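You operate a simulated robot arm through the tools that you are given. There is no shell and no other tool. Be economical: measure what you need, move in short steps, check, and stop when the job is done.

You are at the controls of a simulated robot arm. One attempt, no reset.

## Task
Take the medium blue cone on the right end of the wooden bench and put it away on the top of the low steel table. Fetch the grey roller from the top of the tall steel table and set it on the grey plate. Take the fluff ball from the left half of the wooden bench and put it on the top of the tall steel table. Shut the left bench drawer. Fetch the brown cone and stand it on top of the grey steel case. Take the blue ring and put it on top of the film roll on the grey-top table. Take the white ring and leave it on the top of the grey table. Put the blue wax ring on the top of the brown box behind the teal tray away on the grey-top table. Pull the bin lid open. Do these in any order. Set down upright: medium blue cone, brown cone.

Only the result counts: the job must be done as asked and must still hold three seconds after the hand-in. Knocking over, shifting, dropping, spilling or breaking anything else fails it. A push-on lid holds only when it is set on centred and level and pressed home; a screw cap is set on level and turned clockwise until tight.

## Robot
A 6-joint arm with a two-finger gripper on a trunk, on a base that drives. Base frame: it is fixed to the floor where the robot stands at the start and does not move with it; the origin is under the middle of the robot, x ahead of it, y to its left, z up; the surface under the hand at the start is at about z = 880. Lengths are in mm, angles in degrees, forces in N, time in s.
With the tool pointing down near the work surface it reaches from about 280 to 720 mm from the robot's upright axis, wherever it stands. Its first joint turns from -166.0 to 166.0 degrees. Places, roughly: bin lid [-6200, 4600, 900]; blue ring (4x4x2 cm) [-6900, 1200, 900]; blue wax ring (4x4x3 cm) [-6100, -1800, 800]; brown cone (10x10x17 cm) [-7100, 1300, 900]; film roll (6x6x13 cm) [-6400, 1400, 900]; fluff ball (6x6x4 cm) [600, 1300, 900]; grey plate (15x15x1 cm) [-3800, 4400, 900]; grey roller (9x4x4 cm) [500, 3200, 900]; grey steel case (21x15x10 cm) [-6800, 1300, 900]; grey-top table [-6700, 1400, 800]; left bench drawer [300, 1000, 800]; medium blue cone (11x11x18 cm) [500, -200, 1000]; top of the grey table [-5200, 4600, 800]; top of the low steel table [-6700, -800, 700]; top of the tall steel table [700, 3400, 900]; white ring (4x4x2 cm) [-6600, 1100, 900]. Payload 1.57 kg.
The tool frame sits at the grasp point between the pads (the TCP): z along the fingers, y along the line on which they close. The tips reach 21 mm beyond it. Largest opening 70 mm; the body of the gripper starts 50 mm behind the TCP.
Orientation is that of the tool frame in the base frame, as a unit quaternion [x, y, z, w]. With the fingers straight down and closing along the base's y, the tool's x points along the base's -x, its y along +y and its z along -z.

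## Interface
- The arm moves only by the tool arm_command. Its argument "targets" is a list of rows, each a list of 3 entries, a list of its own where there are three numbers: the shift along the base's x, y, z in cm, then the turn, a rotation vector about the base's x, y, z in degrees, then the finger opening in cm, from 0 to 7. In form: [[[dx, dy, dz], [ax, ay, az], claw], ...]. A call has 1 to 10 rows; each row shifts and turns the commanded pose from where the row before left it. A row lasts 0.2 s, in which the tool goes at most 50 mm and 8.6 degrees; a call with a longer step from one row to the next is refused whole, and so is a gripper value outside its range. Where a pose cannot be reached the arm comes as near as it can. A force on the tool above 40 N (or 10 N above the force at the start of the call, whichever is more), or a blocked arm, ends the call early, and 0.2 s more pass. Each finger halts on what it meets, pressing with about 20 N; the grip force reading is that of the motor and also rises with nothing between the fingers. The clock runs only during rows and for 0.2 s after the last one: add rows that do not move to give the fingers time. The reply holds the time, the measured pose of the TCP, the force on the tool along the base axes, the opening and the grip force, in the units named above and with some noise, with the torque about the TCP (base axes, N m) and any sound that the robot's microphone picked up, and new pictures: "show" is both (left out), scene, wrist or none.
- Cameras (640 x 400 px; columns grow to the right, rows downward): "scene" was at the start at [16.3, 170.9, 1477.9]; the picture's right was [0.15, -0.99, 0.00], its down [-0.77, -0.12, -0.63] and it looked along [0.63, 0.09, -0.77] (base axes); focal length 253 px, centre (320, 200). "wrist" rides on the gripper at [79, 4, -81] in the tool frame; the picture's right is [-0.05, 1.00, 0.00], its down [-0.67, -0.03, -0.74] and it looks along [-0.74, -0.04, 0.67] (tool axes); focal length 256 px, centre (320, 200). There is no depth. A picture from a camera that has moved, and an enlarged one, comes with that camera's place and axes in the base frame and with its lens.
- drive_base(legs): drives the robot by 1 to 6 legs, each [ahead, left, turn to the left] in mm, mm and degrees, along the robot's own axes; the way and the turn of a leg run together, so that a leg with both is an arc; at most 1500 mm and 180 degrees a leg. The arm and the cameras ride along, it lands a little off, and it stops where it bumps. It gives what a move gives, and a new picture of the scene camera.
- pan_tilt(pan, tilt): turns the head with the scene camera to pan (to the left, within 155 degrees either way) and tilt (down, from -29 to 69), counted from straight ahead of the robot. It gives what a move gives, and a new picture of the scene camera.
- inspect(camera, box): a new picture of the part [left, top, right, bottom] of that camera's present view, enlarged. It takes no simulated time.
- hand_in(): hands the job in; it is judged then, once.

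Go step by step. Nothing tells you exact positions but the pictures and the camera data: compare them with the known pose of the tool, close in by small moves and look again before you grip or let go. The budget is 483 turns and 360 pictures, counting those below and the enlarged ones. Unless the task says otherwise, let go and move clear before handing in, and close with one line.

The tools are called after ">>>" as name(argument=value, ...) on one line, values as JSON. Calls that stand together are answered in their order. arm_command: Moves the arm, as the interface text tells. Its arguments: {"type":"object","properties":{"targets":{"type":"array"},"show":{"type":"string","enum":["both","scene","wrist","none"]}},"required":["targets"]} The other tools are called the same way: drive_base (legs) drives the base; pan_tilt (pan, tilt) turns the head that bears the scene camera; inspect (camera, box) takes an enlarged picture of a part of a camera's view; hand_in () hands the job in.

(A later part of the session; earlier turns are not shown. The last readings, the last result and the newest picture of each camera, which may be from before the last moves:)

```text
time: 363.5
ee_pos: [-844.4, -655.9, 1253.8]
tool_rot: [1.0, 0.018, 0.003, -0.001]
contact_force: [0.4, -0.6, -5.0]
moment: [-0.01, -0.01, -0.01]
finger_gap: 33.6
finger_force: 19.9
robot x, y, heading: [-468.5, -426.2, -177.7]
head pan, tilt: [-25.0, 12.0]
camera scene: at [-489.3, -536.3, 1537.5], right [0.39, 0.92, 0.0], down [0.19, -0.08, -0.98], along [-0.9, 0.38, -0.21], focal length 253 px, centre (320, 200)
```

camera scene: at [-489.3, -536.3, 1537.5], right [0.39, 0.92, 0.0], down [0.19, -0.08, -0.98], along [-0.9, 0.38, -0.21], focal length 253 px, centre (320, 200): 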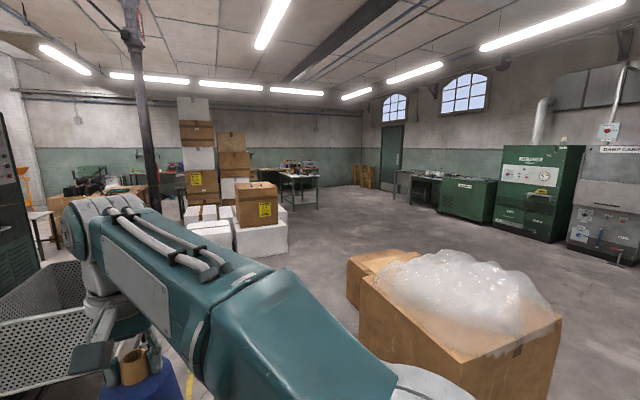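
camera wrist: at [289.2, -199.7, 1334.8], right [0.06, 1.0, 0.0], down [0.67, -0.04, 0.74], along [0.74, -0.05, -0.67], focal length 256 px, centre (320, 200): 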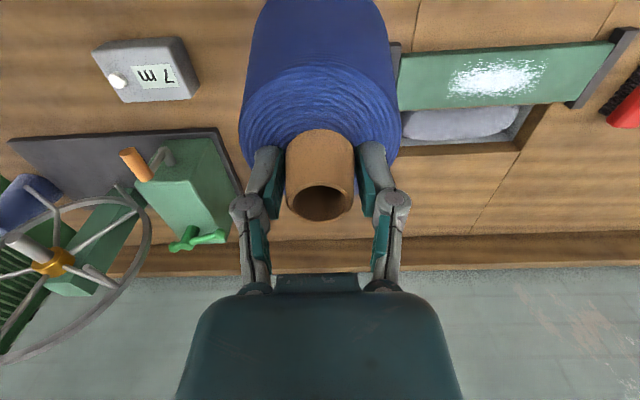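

There's a gap straight ahead. Driving forward and re-surveying.

>>> drive_base(legs=[[1250, 0, -2.3], [1000, 0, 0]])

>>> pan_tilt(pan=45, tilt=20)

>>> pan_tilt(pan=8, tilt=20)

```text
time: 374.6
ee_pos: [-3108.5, -648.5, 1253.2]
tool_rot: [1.0, -0.012, 0.002, -0.001]
contact_force: [-0.3, 0.3, -4.9]
moment: [-0.01, 0.0, 0.01]
finger_gap: 33.2
finger_force: 20.1
robot x, y, heading: [-2719.8, -435.2, 178.4]
head pan, tilt: [-25.0, 12.0]
camera scene: at [-2746.7, -550.5, 1537.5], right [0.44, 0.9, 0.0], down [0.19, -0.09, -0.98], along [-0.88, 0.43, -0.21], focal length 253 px, centre (320, 200)
```

scene: 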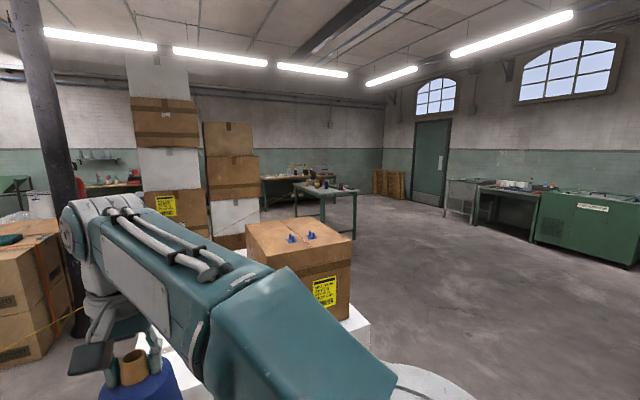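

```text
time: 376.1
ee_pos: [-3108.7, -648.1, 1253.8]
tool_rot: [1.0, -0.012, 0.001, -0.001]
contact_force: [0.0, 0.7, -5.4]
moment: [0.0, 0.01, -0.04]
finger_gap: 33.4
finger_force: 20.2
robot x, y, heading: [-2714.8, -435.0, 178.7]
head pan, tilt: [45.0, 20.0]
camera scene: at [-2730.5, -656.2, 1524.3], right [-0.69, 0.72, 0.0], down [0.25, 0.24, -0.94], along [-0.68, -0.65, -0.34], focal length 253 px, centre (320, 200)
```

scene: 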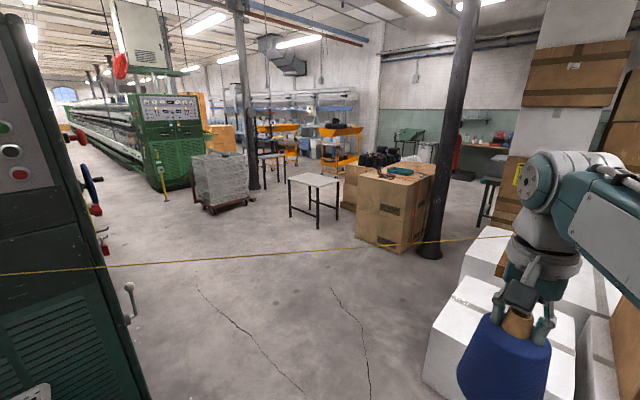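

```text
time: 377.1
ee_pos: [-3108.5, -647.2, 1253.2]
tool_rot: [1.0, -0.012, 0.002, 0.0]
contact_force: [0.8, -0.8, -4.9]
moment: [0.0, 0.0, 0.02]
finger_gap: 33.5
finger_force: 19.7
robot x, y, heading: [-2718.2, -435.5, 178.8]
head pan, tilt: [8.0, 20.0]
camera scene: at [-2755.6, -602.8, 1524.4], right [-0.12, 0.99, 0.0], down [0.34, 0.04, -0.94], along [-0.93, -0.11, -0.34], focal length 253 px, centre (320, 200)
```

scene: 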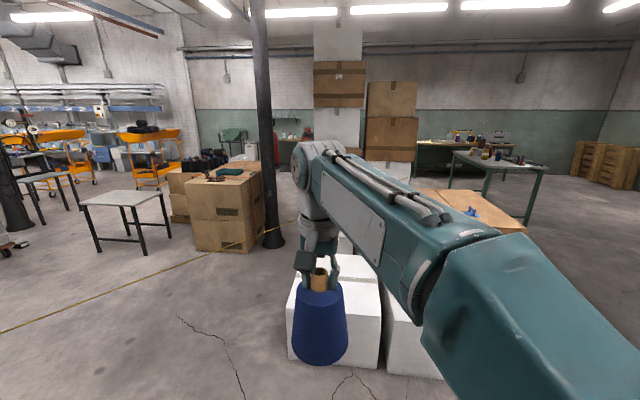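

The direct way is too narrow past the box tower; I'll go around by the north and west. First, a zoom on the brown box with the teal tray while I'm here.

>>> inspect(camera="scene", box=[150, 130, 290, 260])

```text
3.08 times, centred on (220, 195) of scene
camera zoom: at [-2755.6, -602.8, 1524.4], right [-0.12, 0.99, 0.0], down [0.34, 0.04, -0.94], along [-0.93, -0.11, -0.34], focal length 778 px, centre (628, 215)
```

zoom: 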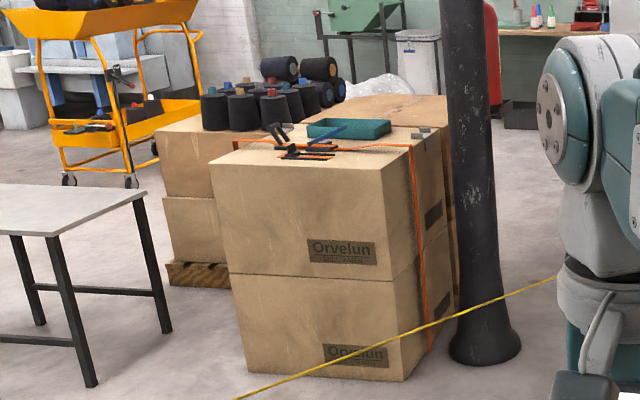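

>>> drive_base(legs=[[380, 0, 1.3], [0, -1450, 0], [0, -1450, 0], [1200, 0, 0]])

```text
time: 398.8
ee_pos: [-4775.6, 2147.3, 1254.4]
tool_rot: [0.999, 0.032, 0.003, -0.001]
contact_force: [0.5, -0.4, -6.2]
moment: [0.02, 0.0, 0.0]
finger_gap: 33.4
finger_force: 20.1
robot x, y, heading: [-4407.3, 2389.5, -176.3]
head pan, tilt: [8.0, 20.0]
camera scene: at [-4426.8, 2222.8, 1524.4], right [-0.2, 0.98, 0.0], down [0.34, 0.07, -0.94], along [-0.92, -0.19, -0.34], focal length 253 px, centre (320, 200)
```

scene: 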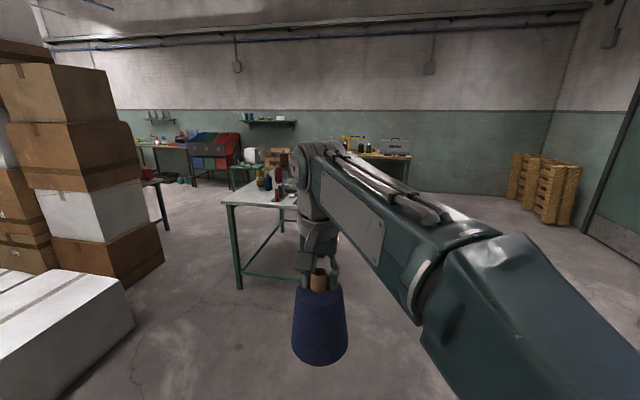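

>>> drive_base(legs=[[0, -220, -3.7], [1400, 0, 0], [1400, 0, 0], [450, 0, 0]])

>>> pan_tilt(pan=80, tilt=25)

>>> pan_tilt(pan=40, tilt=30)

```text
time: 415.9
ee_pos: [-8045.0, 2439.0, 1253.5]
tool_rot: [1.0, -0.013, 0.001, -0.001]
contact_force: [0.6, -0.4, -5.3]
moment: [0.02, 0.01, -0.01]
finger_gap: 33.0
finger_force: 20.0
robot x, y, heading: [-7658.3, 2648.6, 178.5]
head pan, tilt: [8.0, 20.0]
camera scene: at [-7691.3, 2481.7, 1524.4], right [-0.11, 0.99, 0.0], down [0.34, 0.04, -0.94], along [-0.93, -0.11, -0.34], focal length 253 px, centre (320, 200)
```

scene: 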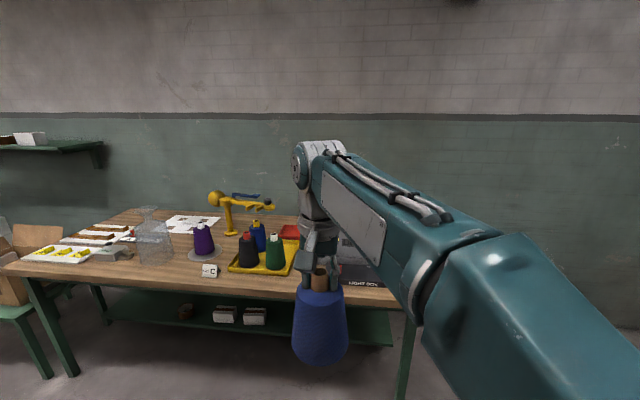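

```text
time: 417.4
ee_pos: [-8044.5, 2438.2, 1253.8]
tool_rot: [1.0, -0.013, 0.001, 0.0]
contact_force: [-0.3, 0.0, -5.8]
moment: [-0.01, 0.03, -0.01]
finger_gap: 33.3
finger_force: 19.4
robot x, y, heading: [-7655.6, 2647.0, 178.4]
head pan, tilt: [80.0, 25.0]
camera scene: at [-7617.1, 2402.1, 1516.2], right [-0.98, 0.2, 0.0], down [0.08, 0.42, -0.91], along [-0.18, -0.89, -0.42], focal length 253 px, centre (320, 200)
```

scene: 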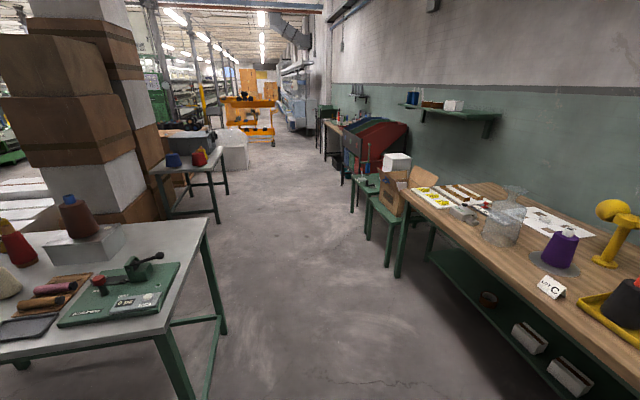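

```text
time: 418.4
ee_pos: [-8044.7, 2438.9, 1253.1]
tool_rot: [1.0, -0.013, 0.002, 0.0]
contact_force: [0.4, 0.0, -6.4]
moment: [0.03, 0.01, -0.01]
finger_gap: 32.9
finger_force: 20.1
robot x, y, heading: [-7652.9, 2646.5, 178.6]
head pan, tilt: [40.0, 30.0]
camera scene: at [-7669.4, 2436.0, 1508.3], right [-0.62, 0.78, 0.0], down [0.39, 0.31, -0.87], along [-0.68, -0.54, -0.5], focal length 253 px, centre (320, 200)
```

scene: 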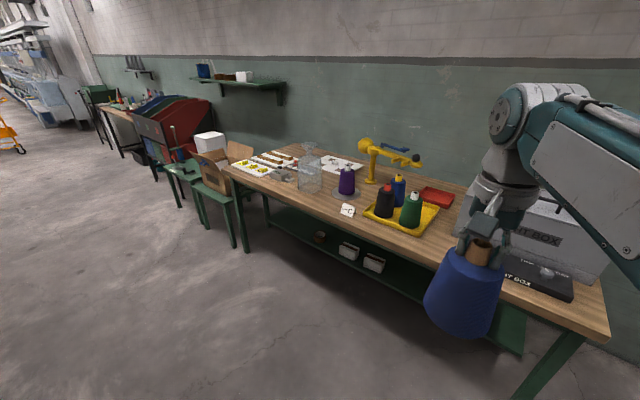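

A wide aisle leads south past the wooden table to the low steel table. Turning and driving down it.

>>> drive_base(legs=[[0, 0, 91.5], [1400, 0, 0], [1400, 0, 0]])

>>> pan_tilt(pan=40, tilt=35)

```text
time: 435.9
ee_pos: [-7401.5, -548.7, 1255.2]
tool_rot: [0.702, 0.712, 0.001, -0.001]
contact_force: [0.5, 0.1, -5.6]
moment: [0.02, 0.0, 0.03]
finger_gap: 33.1
finger_force: 19.8
robot x, y, heading: [-7626.5, -167.5, -88.9]
head pan, tilt: [40.0, 30.0]
camera scene: at [-7411.8, -171.3, 1508.3], right [-0.76, -0.65, 0.0], down [-0.33, 0.38, -0.87], along [0.57, -0.65, -0.5], focal length 253 px, centre (320, 200)
```

scene: 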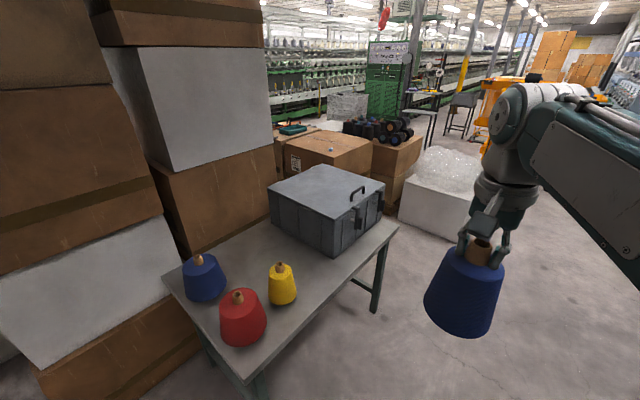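

```text
time: 436.6
ee_pos: [-7403.6, -548.8, 1253.9]
tool_rot: [0.702, 0.712, 0.001, -0.001]
contact_force: [-0.7, 0.0, -5.5]
moment: [-0.01, -0.04, -0.04]
finger_gap: 32.9
finger_force: 20.1
robot x, y, heading: [-7628.5, -166.1, -89.3]
head pan, tilt: [40.0, 35.0]
camera scene: at [-7413.4, -169.5, 1500.5], right [-0.76, -0.65, 0.0], down [-0.38, 0.43, -0.82], along [0.54, -0.62, -0.57], focal length 253 px, centre (320, 200)
```

scene: 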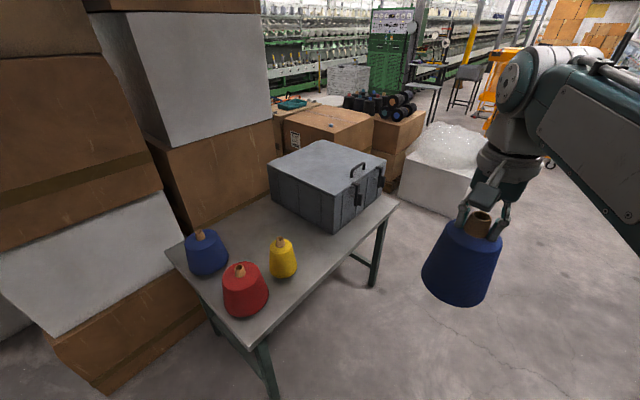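

I can see the low table (dark-blue, red and yellow cones plus a steel case), and a small ring on the brown box behind it. I'll place the cone in the free area near (-6720, -720).

>>> drive_base(legs=[[555, 0, 0], [0, 0, 89], [260, 0, 0]])

>>> pan_tilt(pan=-5, tilt=45)

```text
time: 444.9
ee_pos: [-6958.4, -518.1, 1253.8]
tool_rot: [0.019, 1.0, 0.0, -0.001]
contact_force: [-0.2, -0.5, -5.1]
moment: [-0.05, 0.02, -0.01]
finger_gap: 33.1
finger_force: 20.2
robot x, y, heading: [-7353.7, -721.9, -2.2]
head pan, tilt: [40.0, 35.0]
camera scene: at [-7335.5, -506.1, 1500.5], right [0.61, -0.79, 0.0], down [-0.45, -0.35, -0.82], along [0.65, 0.5, -0.57], focal length 253 px, centre (320, 200)
```

scene: 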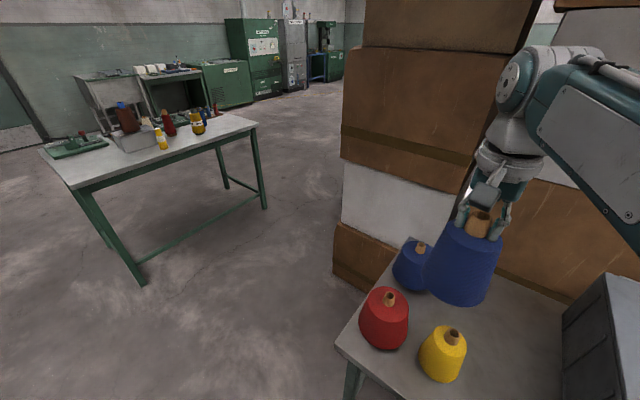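

```text
time: 446.0
ee_pos: [-6957.8, -518.8, 1254.6]
tool_rot: [0.019, 1.0, 0.0, -0.002]
contact_force: [0.6, -0.1, -5.7]
moment: [0.0, 0.03, 0.01]
finger_gap: 32.8
finger_force: 19.8
robot x, y, heading: [-7353.2, -724.6, -1.9]
head pan, tilt: [-5.0, 45.0]
camera scene: at [-7324.2, -570.2, 1485.8], right [-0.12, -0.99, 0.0], down [-0.7, 0.09, -0.71], along [0.7, -0.09, -0.71], focal length 253 px, centre (320, 200)
```

scene: 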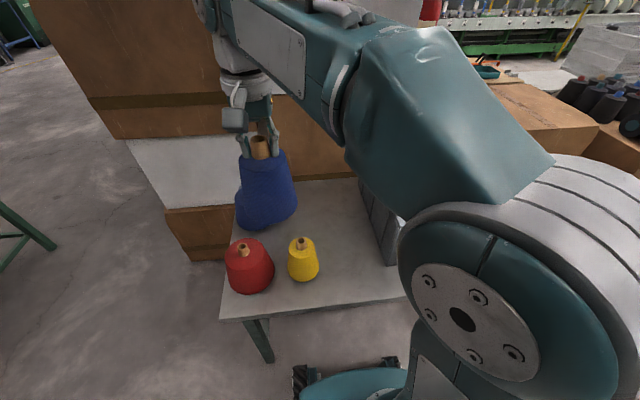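

>>> arm_command(targets=[[[2, -4, 0], [0, 0, 0], 2], [[2, -4, 0], [0, 0, 0], 2], [[2.5, -4, 0], [0, 0, 0], 2], [[2.5, -4, 0], [0, 0, 0], 2], [[3, -3.5, 0], [0, 0, 0], 2], [[4, 0, -2], [0, 0, 0], 2], [[3.5, 0, -3], [0, 0, 0], 2], [[3, 0, -4], [0, 0, 0], 2], [[0, 0, -4], [0, 0, 0], 2], [[0, 0, 0], [0, 0, 0], 2]])

```text
time: 448.2
ee_pos: [-6731.8, -714.4, 1123.1]
tool_rot: [0.019, 1.0, 0.0, -0.001]
contact_force: [0.0, -0.1, -5.7]
moment: [-0.01, -0.01, 0.01]
finger_gap: 33.1
finger_force: 20.5
robot x, y, heading: [-7352.2, -718.8, -2.2]
head pan, tilt: [-5.0, 45.0]
camera scene: at [-7322.9, -571.4, 1485.8], right [-0.12, -0.99, 0.0], down [-0.7, 0.09, -0.71], along [0.7, -0.09, -0.71], focal length 253 px, centre (320, 200)
camera wrist: at [-6811.8, -707.4, 1205.4], right [0.09, 1.0, 0.0], down [0.67, -0.06, 0.74], along [0.74, -0.07, -0.67], focal length 256 px, centre (320, 200)
```

scene: 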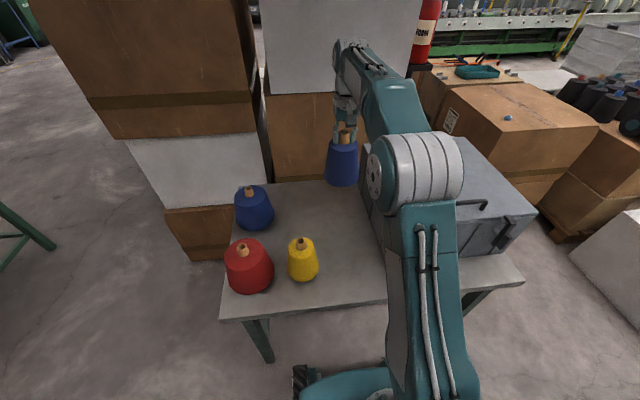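
wrist: 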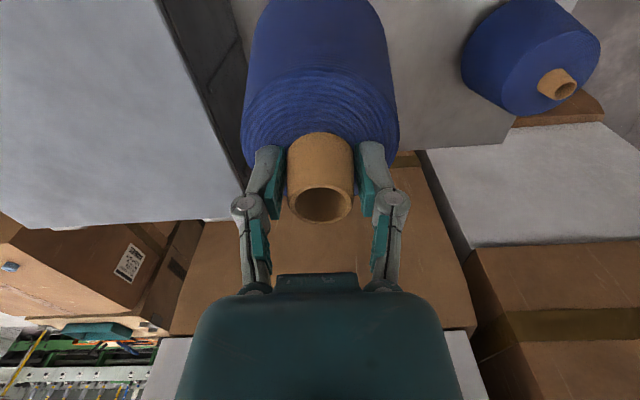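

>>> arm_command(targets=[[[0, 1.5, -4.5], [0, 0, 0], 2], [[0, 0, -4.5], [0, 0, 0], 2], [[0, 0, -4.5], [0, 0, 0], 2], [[0, 0, -4.5], [0, 0, 0], 2], [[0, 0, -4], [0, 0, 0], 2], [[0, 0, 0], [0, 0, 0], 2]], show="scene")

>>> inspect(camera="scene", box=[220, 130, 420, 270])

```text
time: 449.6
ee_pos: [-6734.2, -699.8, 904.2]
tool_rot: [0.019, 1.0, -0.001, -0.002]
contact_force: [0.6, -0.5, -4.9]
moment: [-0.01, 0.0, 0.01]
finger_gap: 33.1
finger_force: 20.2
robot x, y, heading: [-7351.7, -722.0, -2.2]
head pan, tilt: [-5.0, 45.0]
camera scene: at [-7322.8, -571.3, 1485.8], right [-0.12, -0.99, 0.0], down [-0.7, 0.09, -0.71], along [0.7, -0.09, -0.71], focal length 253 px, centre (320, 200)
```

scene: 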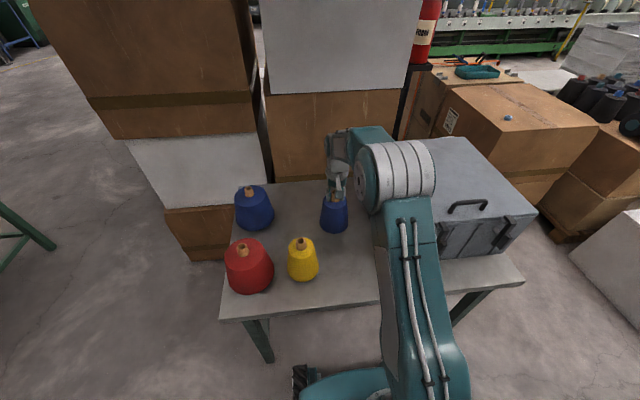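

```text
2.86 times, centred on (320, 200) of scene
camera zoom: at [-7322.8, -571.3, 1485.8], right [-0.12, -0.99, 0.0], down [-0.7, 0.09, -0.71], along [0.7, -0.09, -0.71], focal length 723 px, centre (320, 200)
```

zoom: 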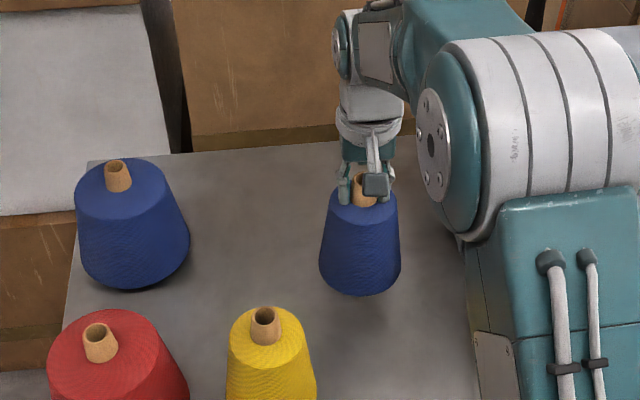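

>>> arm_command(targets=[[[0, 0, -1.5], [0, 0, 0], 2], [[0, 0, -1], [0, 0, 0], 2], [[0, 0, 0], [0, 0, 0], 2]], show="none")

>>> arm_command(targets=[[[0, 0, -0.6], [0, 0, 0], 2], [[0, 0, 0], [0, 0, 0], 2]], show="none")

>>> arm_command(targets=[[[0, 0, -0.5], [0, 0, 0], 2], [[0, 0, 0], [0, 0, 0], 2]], show="none")

>>> inspect(camera="scene", box=[270, 160, 400, 260])

```text
time: 450.4
ee_pos: [-6734.2, -699.5, 878.8]
tool_rot: [0.019, 1.0, 0.0, -0.001]
contact_force: [0.7, -0.4, -5.8]
moment: [0.01, 0.03, 0.01]
finger_gap: 33.1
finger_force: 19.8
robot x, y, heading: [-7353.5, -719.7, -2.1]
head pan, tilt: [-5.0, 45.0]
```

```text
time: 451.0
ee_pos: [-6732.7, -700.5, 873.2]
tool_rot: [0.019, 1.0, 0.0, -0.002]
contact_force: [-0.1, 0.2, -5.2]
moment: [0.02, 0.06, -0.01]
finger_gap: 32.9
finger_force: 20.2
robot x, y, heading: [-7352.3, -721.2, -2.2]
head pan, tilt: [-5.0, 45.0]
```

```text
time: 451.6
ee_pos: [-6732.7, -699.3, 868.1]
tool_rot: [0.019, 1.0, 0.0, -0.002]
contact_force: [0.9, 0.1, -6.5]
moment: [-0.02, -0.02, -0.01]
finger_gap: 32.9
finger_force: 20.1
robot x, y, heading: [-7352.7, -724.2, -2.2]
head pan, tilt: [-5.0, 45.0]
```

```text
4.00 times, centred on (335, 210) of scene
camera zoom: at [-7322.8, -571.2, 1485.8], right [-0.12, -0.99, 0.0], down [-0.7, 0.09, -0.71], along [0.7, -0.09, -0.71], focal length 1012 px, centre (260, 160)
```

zoom: 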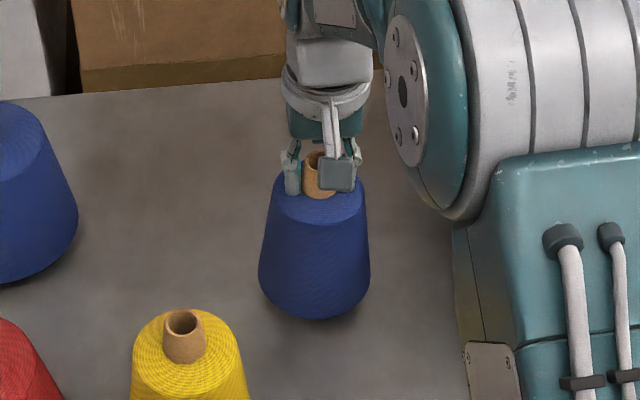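

>>> arm_command(targets=[[[0, 0, -0.4], [0, 0, 0], 2], [[0, 0, 0], [0, 0, 0], 2]], show="none")

>>> arm_command(targets=[[[0, 0, -0.4], [0, 0, 0], 2], [[0, 0, 0], [0, 0, 0], 2]], show="none")

>>> arm_command(targets=[[[0, 0, -0.4], [0, 0, 0], 2], [[0, 0, 0], [0, 0, 0], 2]], show="none")

```text
time: 452.2
ee_pos: [-6732.6, -699.0, 865.0]
tool_rot: [0.018, 1.0, 0.001, -0.002]
contact_force: [-0.1, -0.6, -6.3]
moment: [-0.02, 0.01, 0.0]
finger_gap: 33.2
finger_force: 19.9
robot x, y, heading: [-7355.2, -720.2, -2.2]
head pan, tilt: [-5.0, 45.0]
```

```text
time: 452.8
ee_pos: [-6732.9, -699.6, 861.0]
tool_rot: [0.02, 1.0, 0.001, 0.001]
contact_force: [-2.7, -1.5, 18.6]
moment: [-0.07, -0.08, 0.05]
finger_gap: 33.1
finger_force: 19.9
robot x, y, heading: [-7351.6, -718.7, -2.4]
head pan, tilt: [-5.0, 45.0]
```

```text
time: 453.3
ee_pos: [-6731.5, -700.7, 861.3]
tool_rot: [0.019, 1.0, -0.001, 0.002]
contact_force: [-8.1, -1.2, 12.7]
moment: [-0.14, 0.73, 0.02]
finger_gap: 33.3
finger_force: 20.1
robot x, y, heading: [-7354.0, -724.3, -2.3]
head pan, tilt: [-5.0, 45.0]
stopped in row 2: the force on the tool passed its limit at 42 N (the readings are from after the stop); the commanded pose is now the measured one
```

Seated. Releasing slowly and rising.

>>> arm_command(targets=[[[0, 0, 0.1], [0, 0, 0], 2.2], [[0, 0, 0], [0, 0, 0], 3.4], [[0, 0, 0], [0, 0, 0], 4.5], [[0, 0, 0], [0, 0, 0], 5.5], [[0, 0, 2], [0, 0, 0], 5.5], [[0, 0, 4], [0, 0, 0], 5.5], [[0, 0, 4.5], [0, 0, 0], 5.5], [[0, 0, 4.5], [0, 0, 0], 5.5], [[0, 0, 4.5], [0, 0, 0], 5.5], [[0, 0, 0], [0, 0, 0], 5.5]], show="scene")

>>> inspect(camera="scene", box=[400, 50, 640, 230])

```text
time: 455.5
ee_pos: [-6731.4, -700.4, 1055.8]
tool_rot: [0.02, 1.0, 0.001, 0.001]
contact_force: [-0.5, -0.7, -0.6]
moment: [-0.02, -0.02, 0.0]
finger_gap: 55.0
finger_force: 0.2
robot x, y, heading: [-7355.7, -723.5, -2.1]
head pan, tilt: [-5.0, 45.0]
camera scene: at [-7323.4, -571.3, 1485.9], right [-0.12, -0.99, 0.0], down [-0.7, 0.09, -0.71], along [0.7, -0.09, -0.71], focal length 253 px, centre (320, 200)
```

scene: 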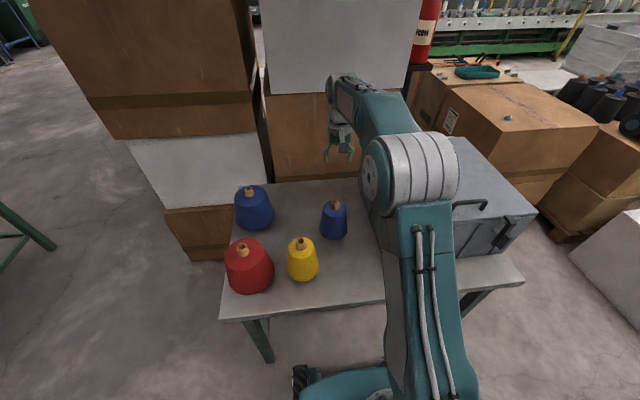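

```text
2.22 times, centred on (520, 140) of scene
camera zoom: at [-7323.4, -571.3, 1485.9], right [-0.12, -0.99, 0.0], down [-0.7, 0.09, -0.71], along [0.7, -0.09, -0.71], focal length 562 px, centre (-124, 333)
```

zoom: 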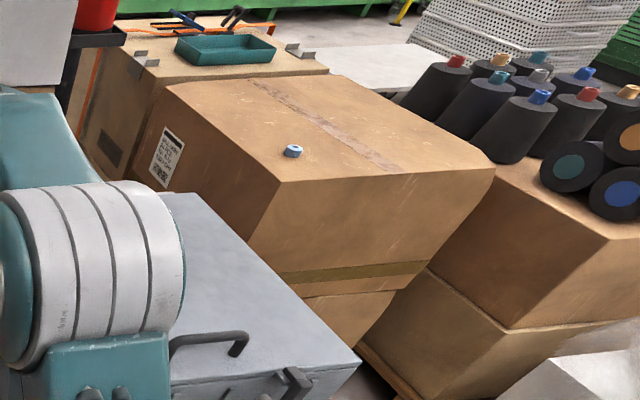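

Cone stands upright. The wax ring is at about (-6126, -1792) on the brown box. I'll retract, back out, and approach that box from the west.

>>> arm_command(targets=[[[-4, 0, 3], [0, 0, 0], 5.5], [[-4, 0, 3], [0, 0, 0], 5.5], [[-4.5, 0, 2], [0, 0, 0], 5.5], [[-4.5, 0, 2], [0, 0, 0], 5.5], [[-4.5, 0, 0], [0, 0, 0], 5.5], [[-4.5, 0, 0], [0, 0, 0], 5.5]], show="none")

>>> drive_base(legs=[[-300, 0, 2.1], [0, -980, 0]])

>>> pan_tilt(pan=5, tilt=40)

```text
time: 456.9
ee_pos: [-6995.6, -697.8, 1155.5]
tool_rot: [0.018, 1.0, 0.0, 0.001]
contact_force: [-0.2, 0.7, -0.4]
moment: [0.0, 0.03, -0.02]
finger_gap: 55.0
finger_force: 0.0
robot x, y, heading: [-7350.2, -722.9, -2.1]
head pan, tilt: [-5.0, 45.0]
```

```text
time: 463.6
ee_pos: [-7291.7, -1654.6, 1157.0]
tool_rot: [0.002, 1.0, -0.001, 0.003]
contact_force: [0.2, 0.3, 0.4]
moment: [-0.03, 0.01, 0.01]
finger_gap: 54.8
finger_force: 0.0
robot x, y, heading: [-7646.9, -1689.9, -0.1]
head pan, tilt: [-5.0, 45.0]
camera scene: at [-7626.9, -1538.0, 1485.7], right [-0.09, -1.0, 0.0], down [-0.7, 0.06, -0.71], along [0.7, -0.07, -0.71], focal length 253 px, centre (320, 200)
```

scene: 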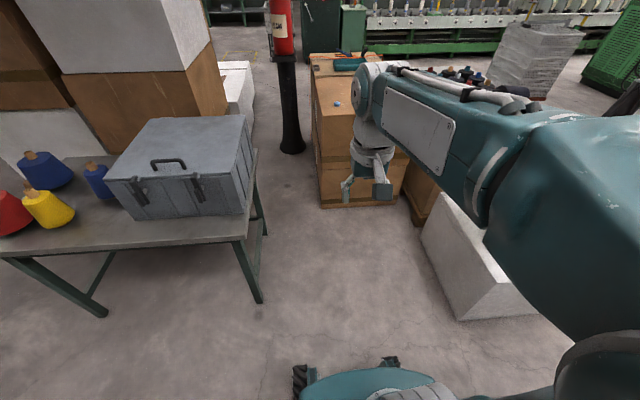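

```text
time: 464.3
ee_pos: [-7291.5, -1654.9, 1157.1]
tool_rot: [0.003, 1.0, 0.001, 0.002]
contact_force: [0.0, -0.1, 0.9]
moment: [-0.02, -0.01, -0.01]
finger_gap: 54.7
finger_force: 0.2
robot x, y, heading: [-7650.5, -1690.9, -0.2]
head pan, tilt: [5.0, 40.0]
camera scene: at [-7623.2, -1524.9, 1493.1], right [0.08, -1.0, 0.0], down [-0.64, -0.05, -0.77], along [0.76, 0.06, -0.64], focal length 253 px, centre (320, 200)
```

scene: 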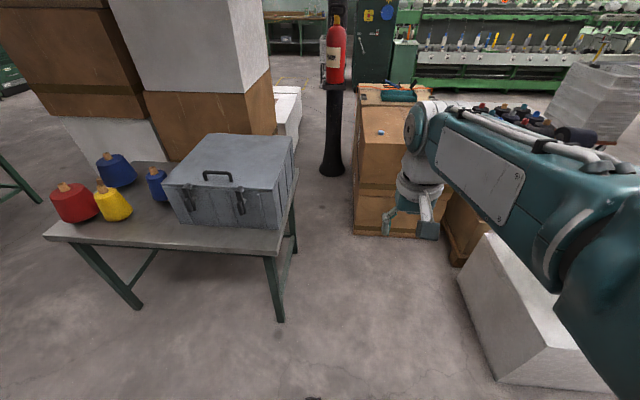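

>>> drive_base(legs=[[0, -90, 0], [950, 0, 0]])

>>> pan_tilt(pan=-5, tilt=45)

```text
time: 469.9
ee_pos: [-6355.6, -1772.1, 1157.4]
tool_rot: [0.017, 1.0, 0.0, 0.002]
contact_force: [0.7, -0.2, 0.0]
moment: [0.0, 0.02, -0.02]
finger_gap: 54.9
finger_force: 0.1
robot x, y, heading: [-6714.7, -1797.5, -1.9]
head pan, tilt: [5.0, 40.0]
camera scene: at [-6683.6, -1631.0, 1493.1], right [0.06, -1.0, 0.0], down [-0.64, -0.04, -0.77], along [0.76, 0.04, -0.64], focal length 253 px, centre (320, 200)
```

scene: 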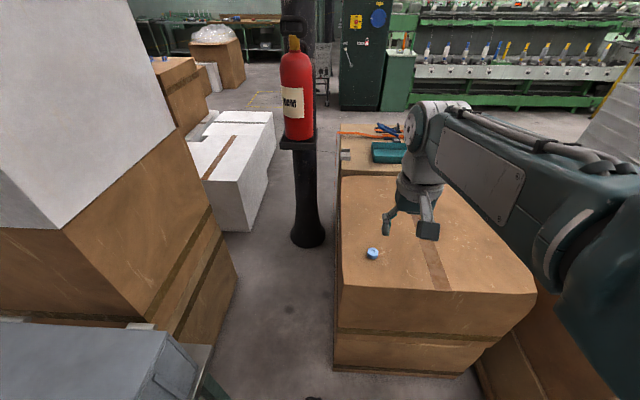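

```text
time: 470.6
ee_pos: [-6356.3, -1771.7, 1156.9]
tool_rot: [0.017, 1.0, 0.001, 0.002]
contact_force: [0.1, -0.6, 0.0]
moment: [-0.02, -0.02, -0.02]
finger_gap: 55.4
finger_force: 0.1
robot x, y, heading: [-6714.2, -1793.3, -1.8]
head pan, tilt: [-5.0, 45.0]
camera scene: at [-6687.7, -1646.0, 1485.9], right [-0.12, -0.99, 0.0], down [-0.7, 0.08, -0.71], along [0.7, -0.08, -0.71], focal length 253 px, centre (320, 200)
```

scene: 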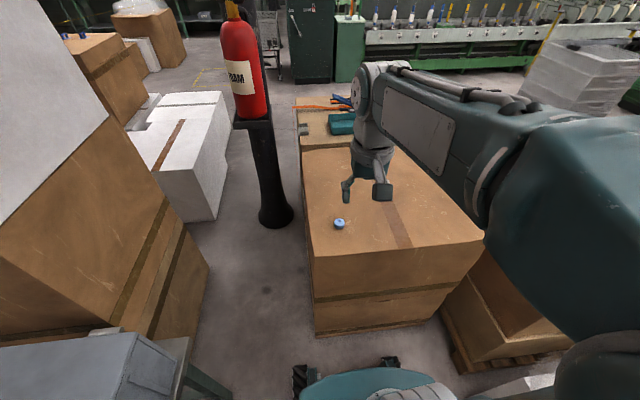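

The ring is at about (-6132, -1783). Moving above it.

>>> arm_command(targets=[[[4.5, 0, 0], [0, 0, 0], 5.5], [[4.5, 0, -1], [0, 0, 0], 5.5], [[4.5, -0.5, -2], [0, 0, 0], 5.5], [[4.5, -0.6, -2], [0, 0, 0], 5.5], [[4.4, 0, -2], [0, 0, 0], 5.5], [[0, 0, -4.5], [0, 0, 0], 5.5], [[0, 0, -4.5], [0, 0, 0], 5.5], [[0, 0, -4.5], [0, 0, 0], 5.5], [[0, 0, 0], [0, 0, 0], 5.5]])

```text
time: 472.6
ee_pos: [-6132.8, -1782.6, 954.9]
tool_rot: [0.017, 1.0, 0.001, 0.002]
contact_force: [0.5, -0.3, 0.0]
moment: [0.0, -0.03, 0.0]
finger_gap: 54.9
finger_force: 0.1
robot x, y, heading: [-6714.0, -1794.3, -2.1]
head pan, tilt: [-5.0, 45.0]
camera scene: at [-6686.3, -1645.9, 1485.9], right [-0.12, -0.99, 0.0], down [-0.7, 0.08, -0.71], along [0.7, -0.08, -0.71], focal length 253 px, centre (320, 200)
camera wrist: at [-6213.4, -1776.3, 1035.7], right [0.09, 1.0, 0.0], down [0.66, -0.06, 0.75], along [0.74, -0.06, -0.67], focal length 256 px, centre (320, 200)
```

scene: 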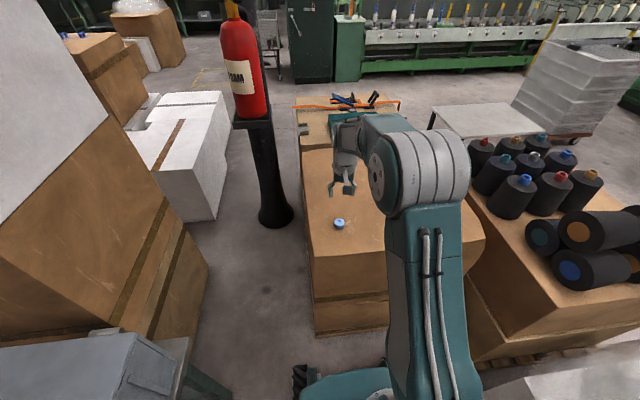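
wrist: 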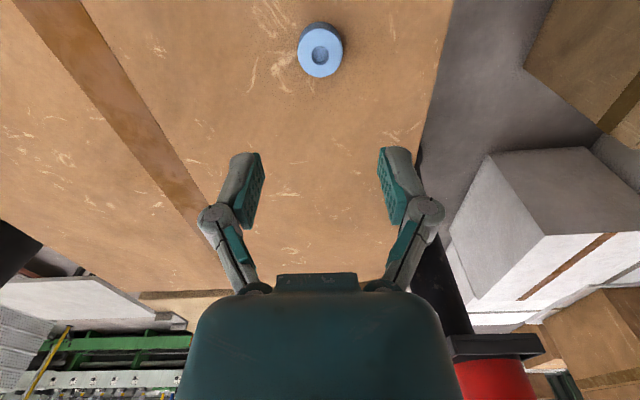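

>>> arm_command(targets=[[[-0.4, 0, -4.5], [0, 0, 0], 5.5], [[0, 0, -4.5], [0, 0, 0], 5.5], [[0, 0, -3], [0, 0, 0], 5.5], [[0, 0, 0], [0, 0, 0], 5.5]], show="wrist")

```text
time: 473.6
ee_pos: [-6137.2, -1780.6, 834.7]
tool_rot: [0.016, 1.0, 0.001, 0.002]
contact_force: [-0.3, -0.3, 0.5]
moment: [0.0, 0.02, -0.01]
finger_gap: 54.8
finger_force: 0.0
robot x, y, heading: [-6712.1, -1795.4, -1.8]
head pan, tilt: [-5.0, 45.0]
camera wrist: at [-6218.0, -1775.4, 915.5], right [0.09, 1.0, 0.0], down [0.66, -0.06, 0.75], along [0.74, -0.06, -0.67], focal length 256 px, centre (320, 200)
```

wrist: 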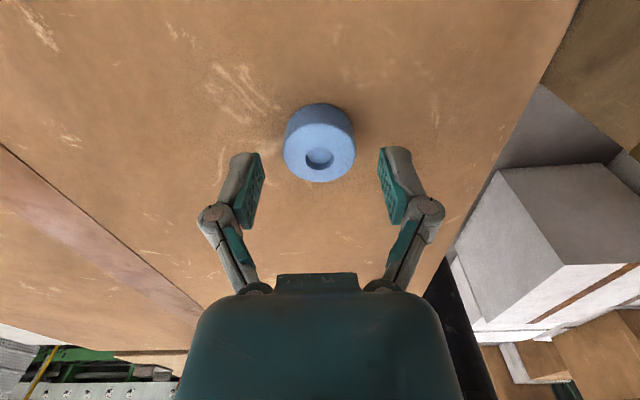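

>>> arm_command(targets=[[[0, 0, -1.5], [0, 0, 0], 5.5], [[0, 0, -1.2], [0, 0, 0], 5.5], [[0, 0, 0], [0, 0, 0], 5.5]], show="wrist")

```text
time: 474.3
ee_pos: [-6134.9, -1777.9, 817.4]
tool_rot: [0.015, 1.0, 0.001, 0.009]
contact_force: [-12.6, 15.1, 59.6]
moment: [0.47, 0.65, 0.01]
finger_gap: 34.2
finger_force: 31.7
robot x, y, heading: [-6715.9, -1791.4, -1.7]
head pan, tilt: [-5.0, 45.0]
stopped in row 3: the force on the tool passed its limit at 48 N (the readings are from after the stop); the commanded pose is now the measured one
camera wrist: at [-6216.8, -1771.8, 897.4], right [0.08, 1.0, 0.0], down [0.65, -0.06, 0.76], along [0.76, -0.06, -0.65], focal length 256 px, centre (320, 200)
```

wrist: 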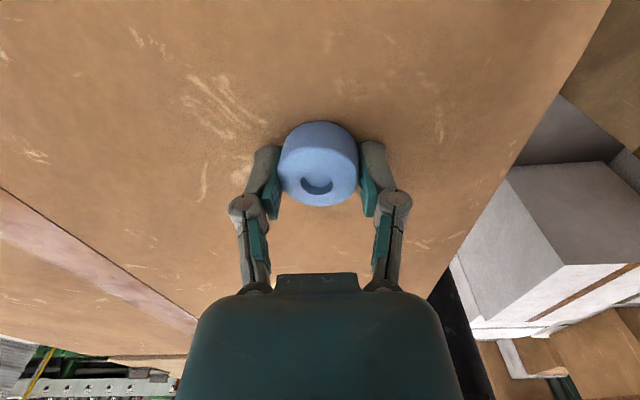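

Tips met the box top (~z 795). Relieving upward 6 mm.

>>> arm_command(targets=[[[0, 0, 0.4], [0, 0, 0], 5.5], [[0, 0, 0.3], [0, 0, 0], 5.5], [[0, 0, 0], [0, 0, 0], 5.5]], show="wrist")

```text
time: 475.1
ee_pos: [-6138.1, -1782.2, 815.3]
tool_rot: [0.016, 1.0, 0.0, 0.003]
contact_force: [-0.2, -0.2, 0.3]
moment: [0.03, -0.02, -0.01]
finger_gap: 55.2
finger_force: 0.0
robot x, y, heading: [-6717.1, -1794.8, -1.9]
head pan, tilt: [-5.0, 45.0]
camera wrist: at [-6216.7, -1775.3, 897.2], right [0.09, 1.0, 0.0], down [0.66, -0.06, 0.75], along [0.75, -0.06, -0.66], focal length 256 px, centre (320, 200)
```

wrist: 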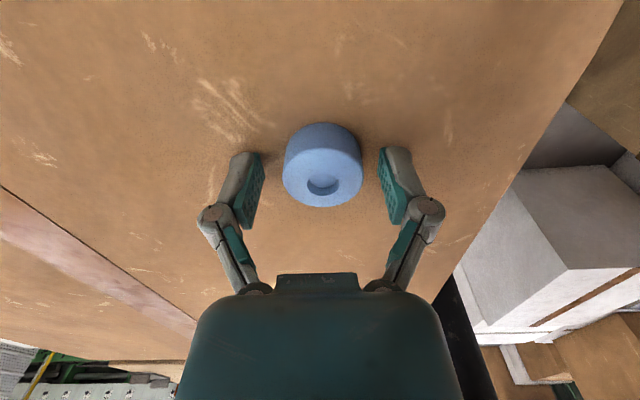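

>>> arm_command(targets=[[[0, 0, 0], [0, 0, 0], 4.4], [[0, 0, 0], [0, 0, 0], 3.4], [[0, 0, 0], [0, 0, 0], 2.6], [[0, 0, 0], [0, 0, 0], 2.6], [[0, 0, 1], [0, 0, 0], 2.6], [[0, 0, 3], [0, 0, 0], 2.6], [[0, 0, 0], [0, 0, 0], 2.6]], show="wrist")

```text
time: 476.7
ee_pos: [-6136.6, -1781.9, 855.6]
tool_rot: [0.017, 1.0, 0.001, 0.003]
contact_force: [-0.2, 0.9, 0.6]
moment: [0.02, 0.02, -0.01]
finger_gap: 34.4
finger_force: 20.0
robot x, y, heading: [-6712.9, -1794.4, -1.8]
head pan, tilt: [-5.0, 45.0]
camera wrist: at [-6216.5, -1775.0, 937.8], right [0.09, 1.0, 0.0], down [0.66, -0.06, 0.75], along [0.75, -0.06, -0.66], focal length 256 px, centre (320, 200)
```

wrist: 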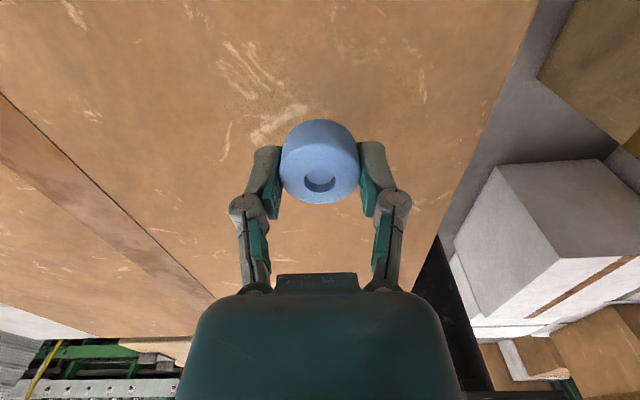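

Wax ring in hand. Lifting, backing out and heading to the west end of the grey-top table.

>>> arm_command(targets=[[[0, 0, 4.5], [0, 0, 0], 2.6], [[0, 0, 4.5], [0, 0, 0], 2.6], [[-3, 0, 4], [0, 0, 0], 2.6], [[-4, 0, 3], [0, 0, 0], 2.6], [[-4, 0, 3], [0, 0, 0], 2.6], [[-4.5, 0, 2], [0, 0, 0], 2.6], [[-4.5, 0, 2], [0, 0, 0], 2.6], [[-3, 0, 2], [0, 0, 0], 2.6]], show="none")

>>> drive_base(legs=[[-940, 0, 1.9], [0, 1450, 0], [0, 1450, 0], [0, 150, 0]])

>>> pan_tilt(pan=0, tilt=40)

```text
time: 478.5
ee_pos: [-6366.6, -1782.7, 1108.9]
tool_rot: [0.017, 1.0, 0.001, 0.003]
contact_force: [0.0, -1.0, -0.7]
moment: [0.0, -0.03, -0.05]
finger_gap: 34.2
finger_force: 20.2
robot x, y, heading: [-6712.7, -1796.8, -1.9]
head pan, tilt: [-5.0, 45.0]
```

```text
time: 498.0
ee_pos: [-7218.2, 1247.5, 1106.8]
tool_rot: [0.021, 1.0, 0.001, 0.004]
contact_force: [0.3, -0.4, 0.1]
moment: [-0.01, -0.02, -0.02]
finger_gap: 34.3
finger_force: 20.3
robot x, y, heading: [-7567.2, 1242.1, -2.8]
head pan, tilt: [-5.0, 45.0]
camera scene: at [-7540.3, 1383.8, 1486.5], right [-0.13, -0.99, 0.0], down [-0.7, 0.09, -0.71], along [0.7, -0.09, -0.71], focal length 253 px, centre (320, 200)
```

scene: 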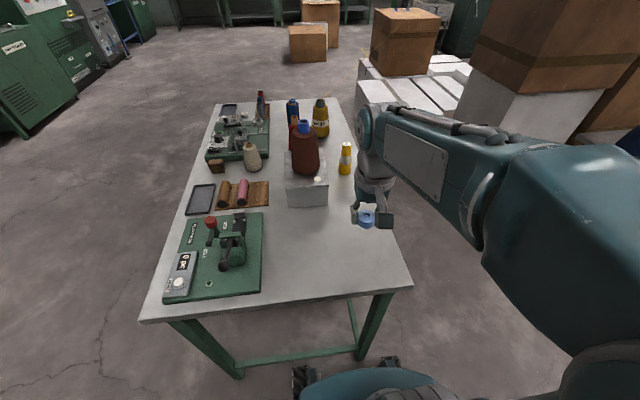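

```text
time: 498.6
ee_pos: [-7220.1, 1246.3, 1108.5]
tool_rot: [0.02, 1.0, 0.002, 0.004]
contact_force: [0.7, -0.9, -0.1]
moment: [0.07, 0.01, 0.01]
finger_gap: 34.3
finger_force: 20.6
robot x, y, heading: [-7569.6, 1236.6, -2.5]
head pan, tilt: [0.0, 40.0]
camera scene: at [-7536.1, 1389.2, 1493.7], right [-0.04, -1.0, 0.0], down [-0.64, 0.03, -0.77], along [0.76, -0.03, -0.64], focal length 253 px, centre (320, 200)
```

scene: 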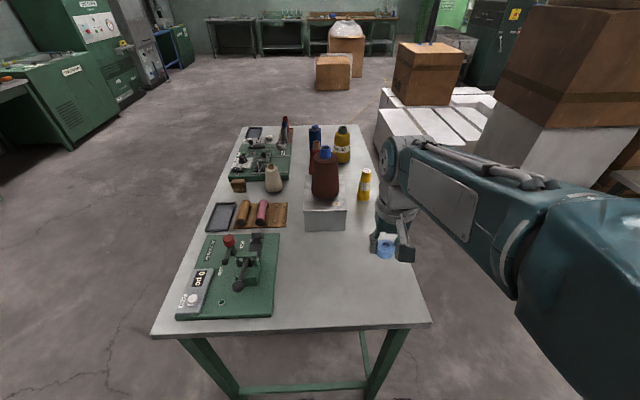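

All looks intact here. Placing the ring on the free area near (-7080, 1262).

>>> arm_command(targets=[[[4.5, 0.5, 0], [0, 0, 0], 2.6], [[4.5, 0.5, 0], [0, 0, 0], 2.6], [[4, 0.5, -2], [0, 0, 0], 2.6], [[1, 0, -4.5], [0, 0, 0], 2.6], [[0, 0, -4.5], [0, 0, 0], 2.6], [[0, 0, -4.5], [0, 0, 0], 2.6], [[0, 0, -4.5], [0, 0, 0], 2.6], [[0, 0, -2], [0, 0, 0], 2.6], [[0, 0, 0], [0, 0, 0], 2.6]])

```text
time: 500.6
ee_pos: [-7077.4, 1266.9, 886.0]
tool_rot: [0.021, 1.0, 0.0, 0.003]
contact_force: [-0.1, 0.2, -0.5]
moment: [0.03, -0.01, -0.04]
finger_gap: 34.3
finger_force: 19.4
robot x, y, heading: [-7567.8, 1240.4, -2.5]
head pan, tilt: [0.0, 40.0]
camera scene: at [-7534.7, 1396.7, 1493.1], right [-0.04, -1.0, 0.0], down [-0.64, 0.03, -0.77], along [0.76, -0.03, -0.64], focal length 253 px, centre (320, 200)
camera wrist: at [-7158.1, 1274.3, 967.2], right [0.1, 1.0, 0.0], down [0.66, -0.06, 0.75], along [0.75, -0.07, -0.66], focal length 256 px, centre (320, 200)
```

scene: 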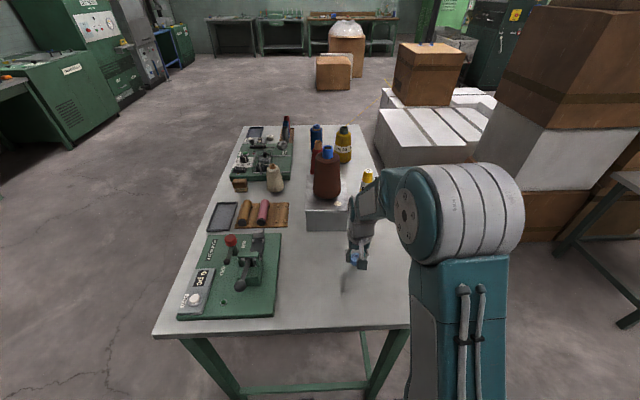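
wrist: 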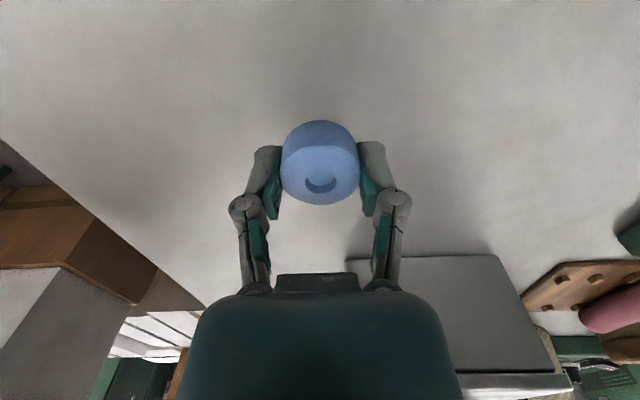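

>>> arm_command(targets=[[[0, 0, -0.6], [0, 0, 0], 2.6], [[0, 0, 0], [0, 0, 0], 2.6]], show="none")

>>> arm_command(targets=[[[0, 0, -0.4], [0, 0, 0], 2.6], [[0, 0, 0], [0, 0, 0], 2.6]], show="none")

>>> arm_command(targets=[[[0, 0, -0.3], [0, 0, 0], 2.6], [[0, 0, 0], [0, 0, 0], 2.6]], show="none")

```text
time: 501.2
ee_pos: [-7078.2, 1266.3, 881.4]
tool_rot: [0.022, 1.0, 0.0, 0.003]
contact_force: [-0.1, -0.2, 0.3]
moment: [0.03, -0.01, 0.0]
finger_gap: 34.2
finger_force: 19.8
robot x, y, heading: [-7566.2, 1243.1, -2.5]
head pan, tilt: [0.0, 40.0]
```

```text
time: 501.8
ee_pos: [-7078.5, 1266.6, 877.0]
tool_rot: [0.02, 1.0, 0.0, 0.003]
contact_force: [-0.5, -0.3, 0.1]
moment: [0.01, 0.0, -0.02]
finger_gap: 33.9
finger_force: 20.1
robot x, y, heading: [-7563.3, 1240.9, -2.3]
head pan, tilt: [0.0, 40.0]
```

```text
time: 502.4
ee_pos: [-7078.0, 1267.3, 874.4]
tool_rot: [0.021, 1.0, 0.0, 0.003]
contact_force: [-0.3, -0.2, -0.1]
moment: [0.0, 0.04, -0.03]
finger_gap: 34.1
finger_force: 19.6
robot x, y, heading: [-7567.4, 1238.1, -2.5]
head pan, tilt: [0.0, 40.0]
```

>>> arm_command(targets=[[[0, 0, -0.3], [0, 0, 0], 2.6], [[0, 0, 0], [0, 0, 0], 2.6]], show="none")

>>> arm_command(targets=[[[0, 0, -0.2], [0, 0, 0], 2.6], [[0, 0, 0], [0, 0, 0], 2.6]], show="none")

```text
time: 503.0
ee_pos: [-7078.2, 1265.8, 870.9]
tool_rot: [0.021, 1.0, 0.001, 0.004]
contact_force: [-0.1, 0.1, -0.6]
moment: [-0.04, 0.0, -0.01]
finger_gap: 34.2
finger_force: 20.6
robot x, y, heading: [-7569.2, 1238.8, -2.6]
head pan, tilt: [0.0, 40.0]
```

```text
time: 503.6
ee_pos: [-7077.5, 1266.2, 869.7]
tool_rot: [0.021, 1.0, 0.0, 0.004]
contact_force: [0.5, 0.9, -0.9]
moment: [-0.01, -0.01, -0.03]
finger_gap: 34.3
finger_force: 19.9
robot x, y, heading: [-7569.4, 1241.7, -2.4]
head pan, tilt: [0.0, 40.0]
```

>>> arm_command(targets=[[[0, 0, -0.2], [0, 0, 0], 2.6], [[0, 0, 0], [0, 0, 0], 2.6]], show="none")

>>> arm_command(targets=[[[0, 0, -0.2], [0, 0, 0], 2.6], [[0, 0, 0], [0, 0, 0], 2.6]], show="wrist")

```text
time: 504.2
ee_pos: [-7078.0, 1266.0, 869.7]
tool_rot: [0.02, 1.0, 0.0, 0.006]
contact_force: [-3.2, 1.0, 22.7]
moment: [0.16, 0.26, -0.01]
finger_gap: 34.1
finger_force: 19.3
robot x, y, heading: [-7568.3, 1243.8, -2.3]
head pan, tilt: [0.0, 40.0]
```

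```text
time: 504.6
ee_pos: [-7079.2, 1266.7, 869.7]
tool_rot: [0.02, 1.0, 0.0, 0.006]
contact_force: [-10.1, 0.2, 16.0]
moment: [0.1, 0.22, 0.02]
finger_gap: 34.3
finger_force: 20.4
robot x, y, heading: [-7565.0, 1241.5, -2.5]
head pan, tilt: [0.0, 40.0]
stopped in row 1: the force on the tool passed its limit at 44 N (the readings are from after the stop); the commanded pose is now the measured one
camera wrist: at [-7159.4, 1273.5, 950.1], right [0.1, 1.0, 0.0], down [0.66, -0.06, 0.75], along [0.75, -0.07, -0.66], focal length 256 px, centre (320, 200)
```

wrist: 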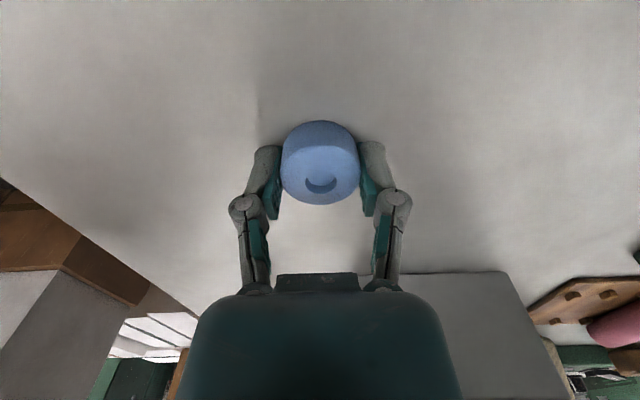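

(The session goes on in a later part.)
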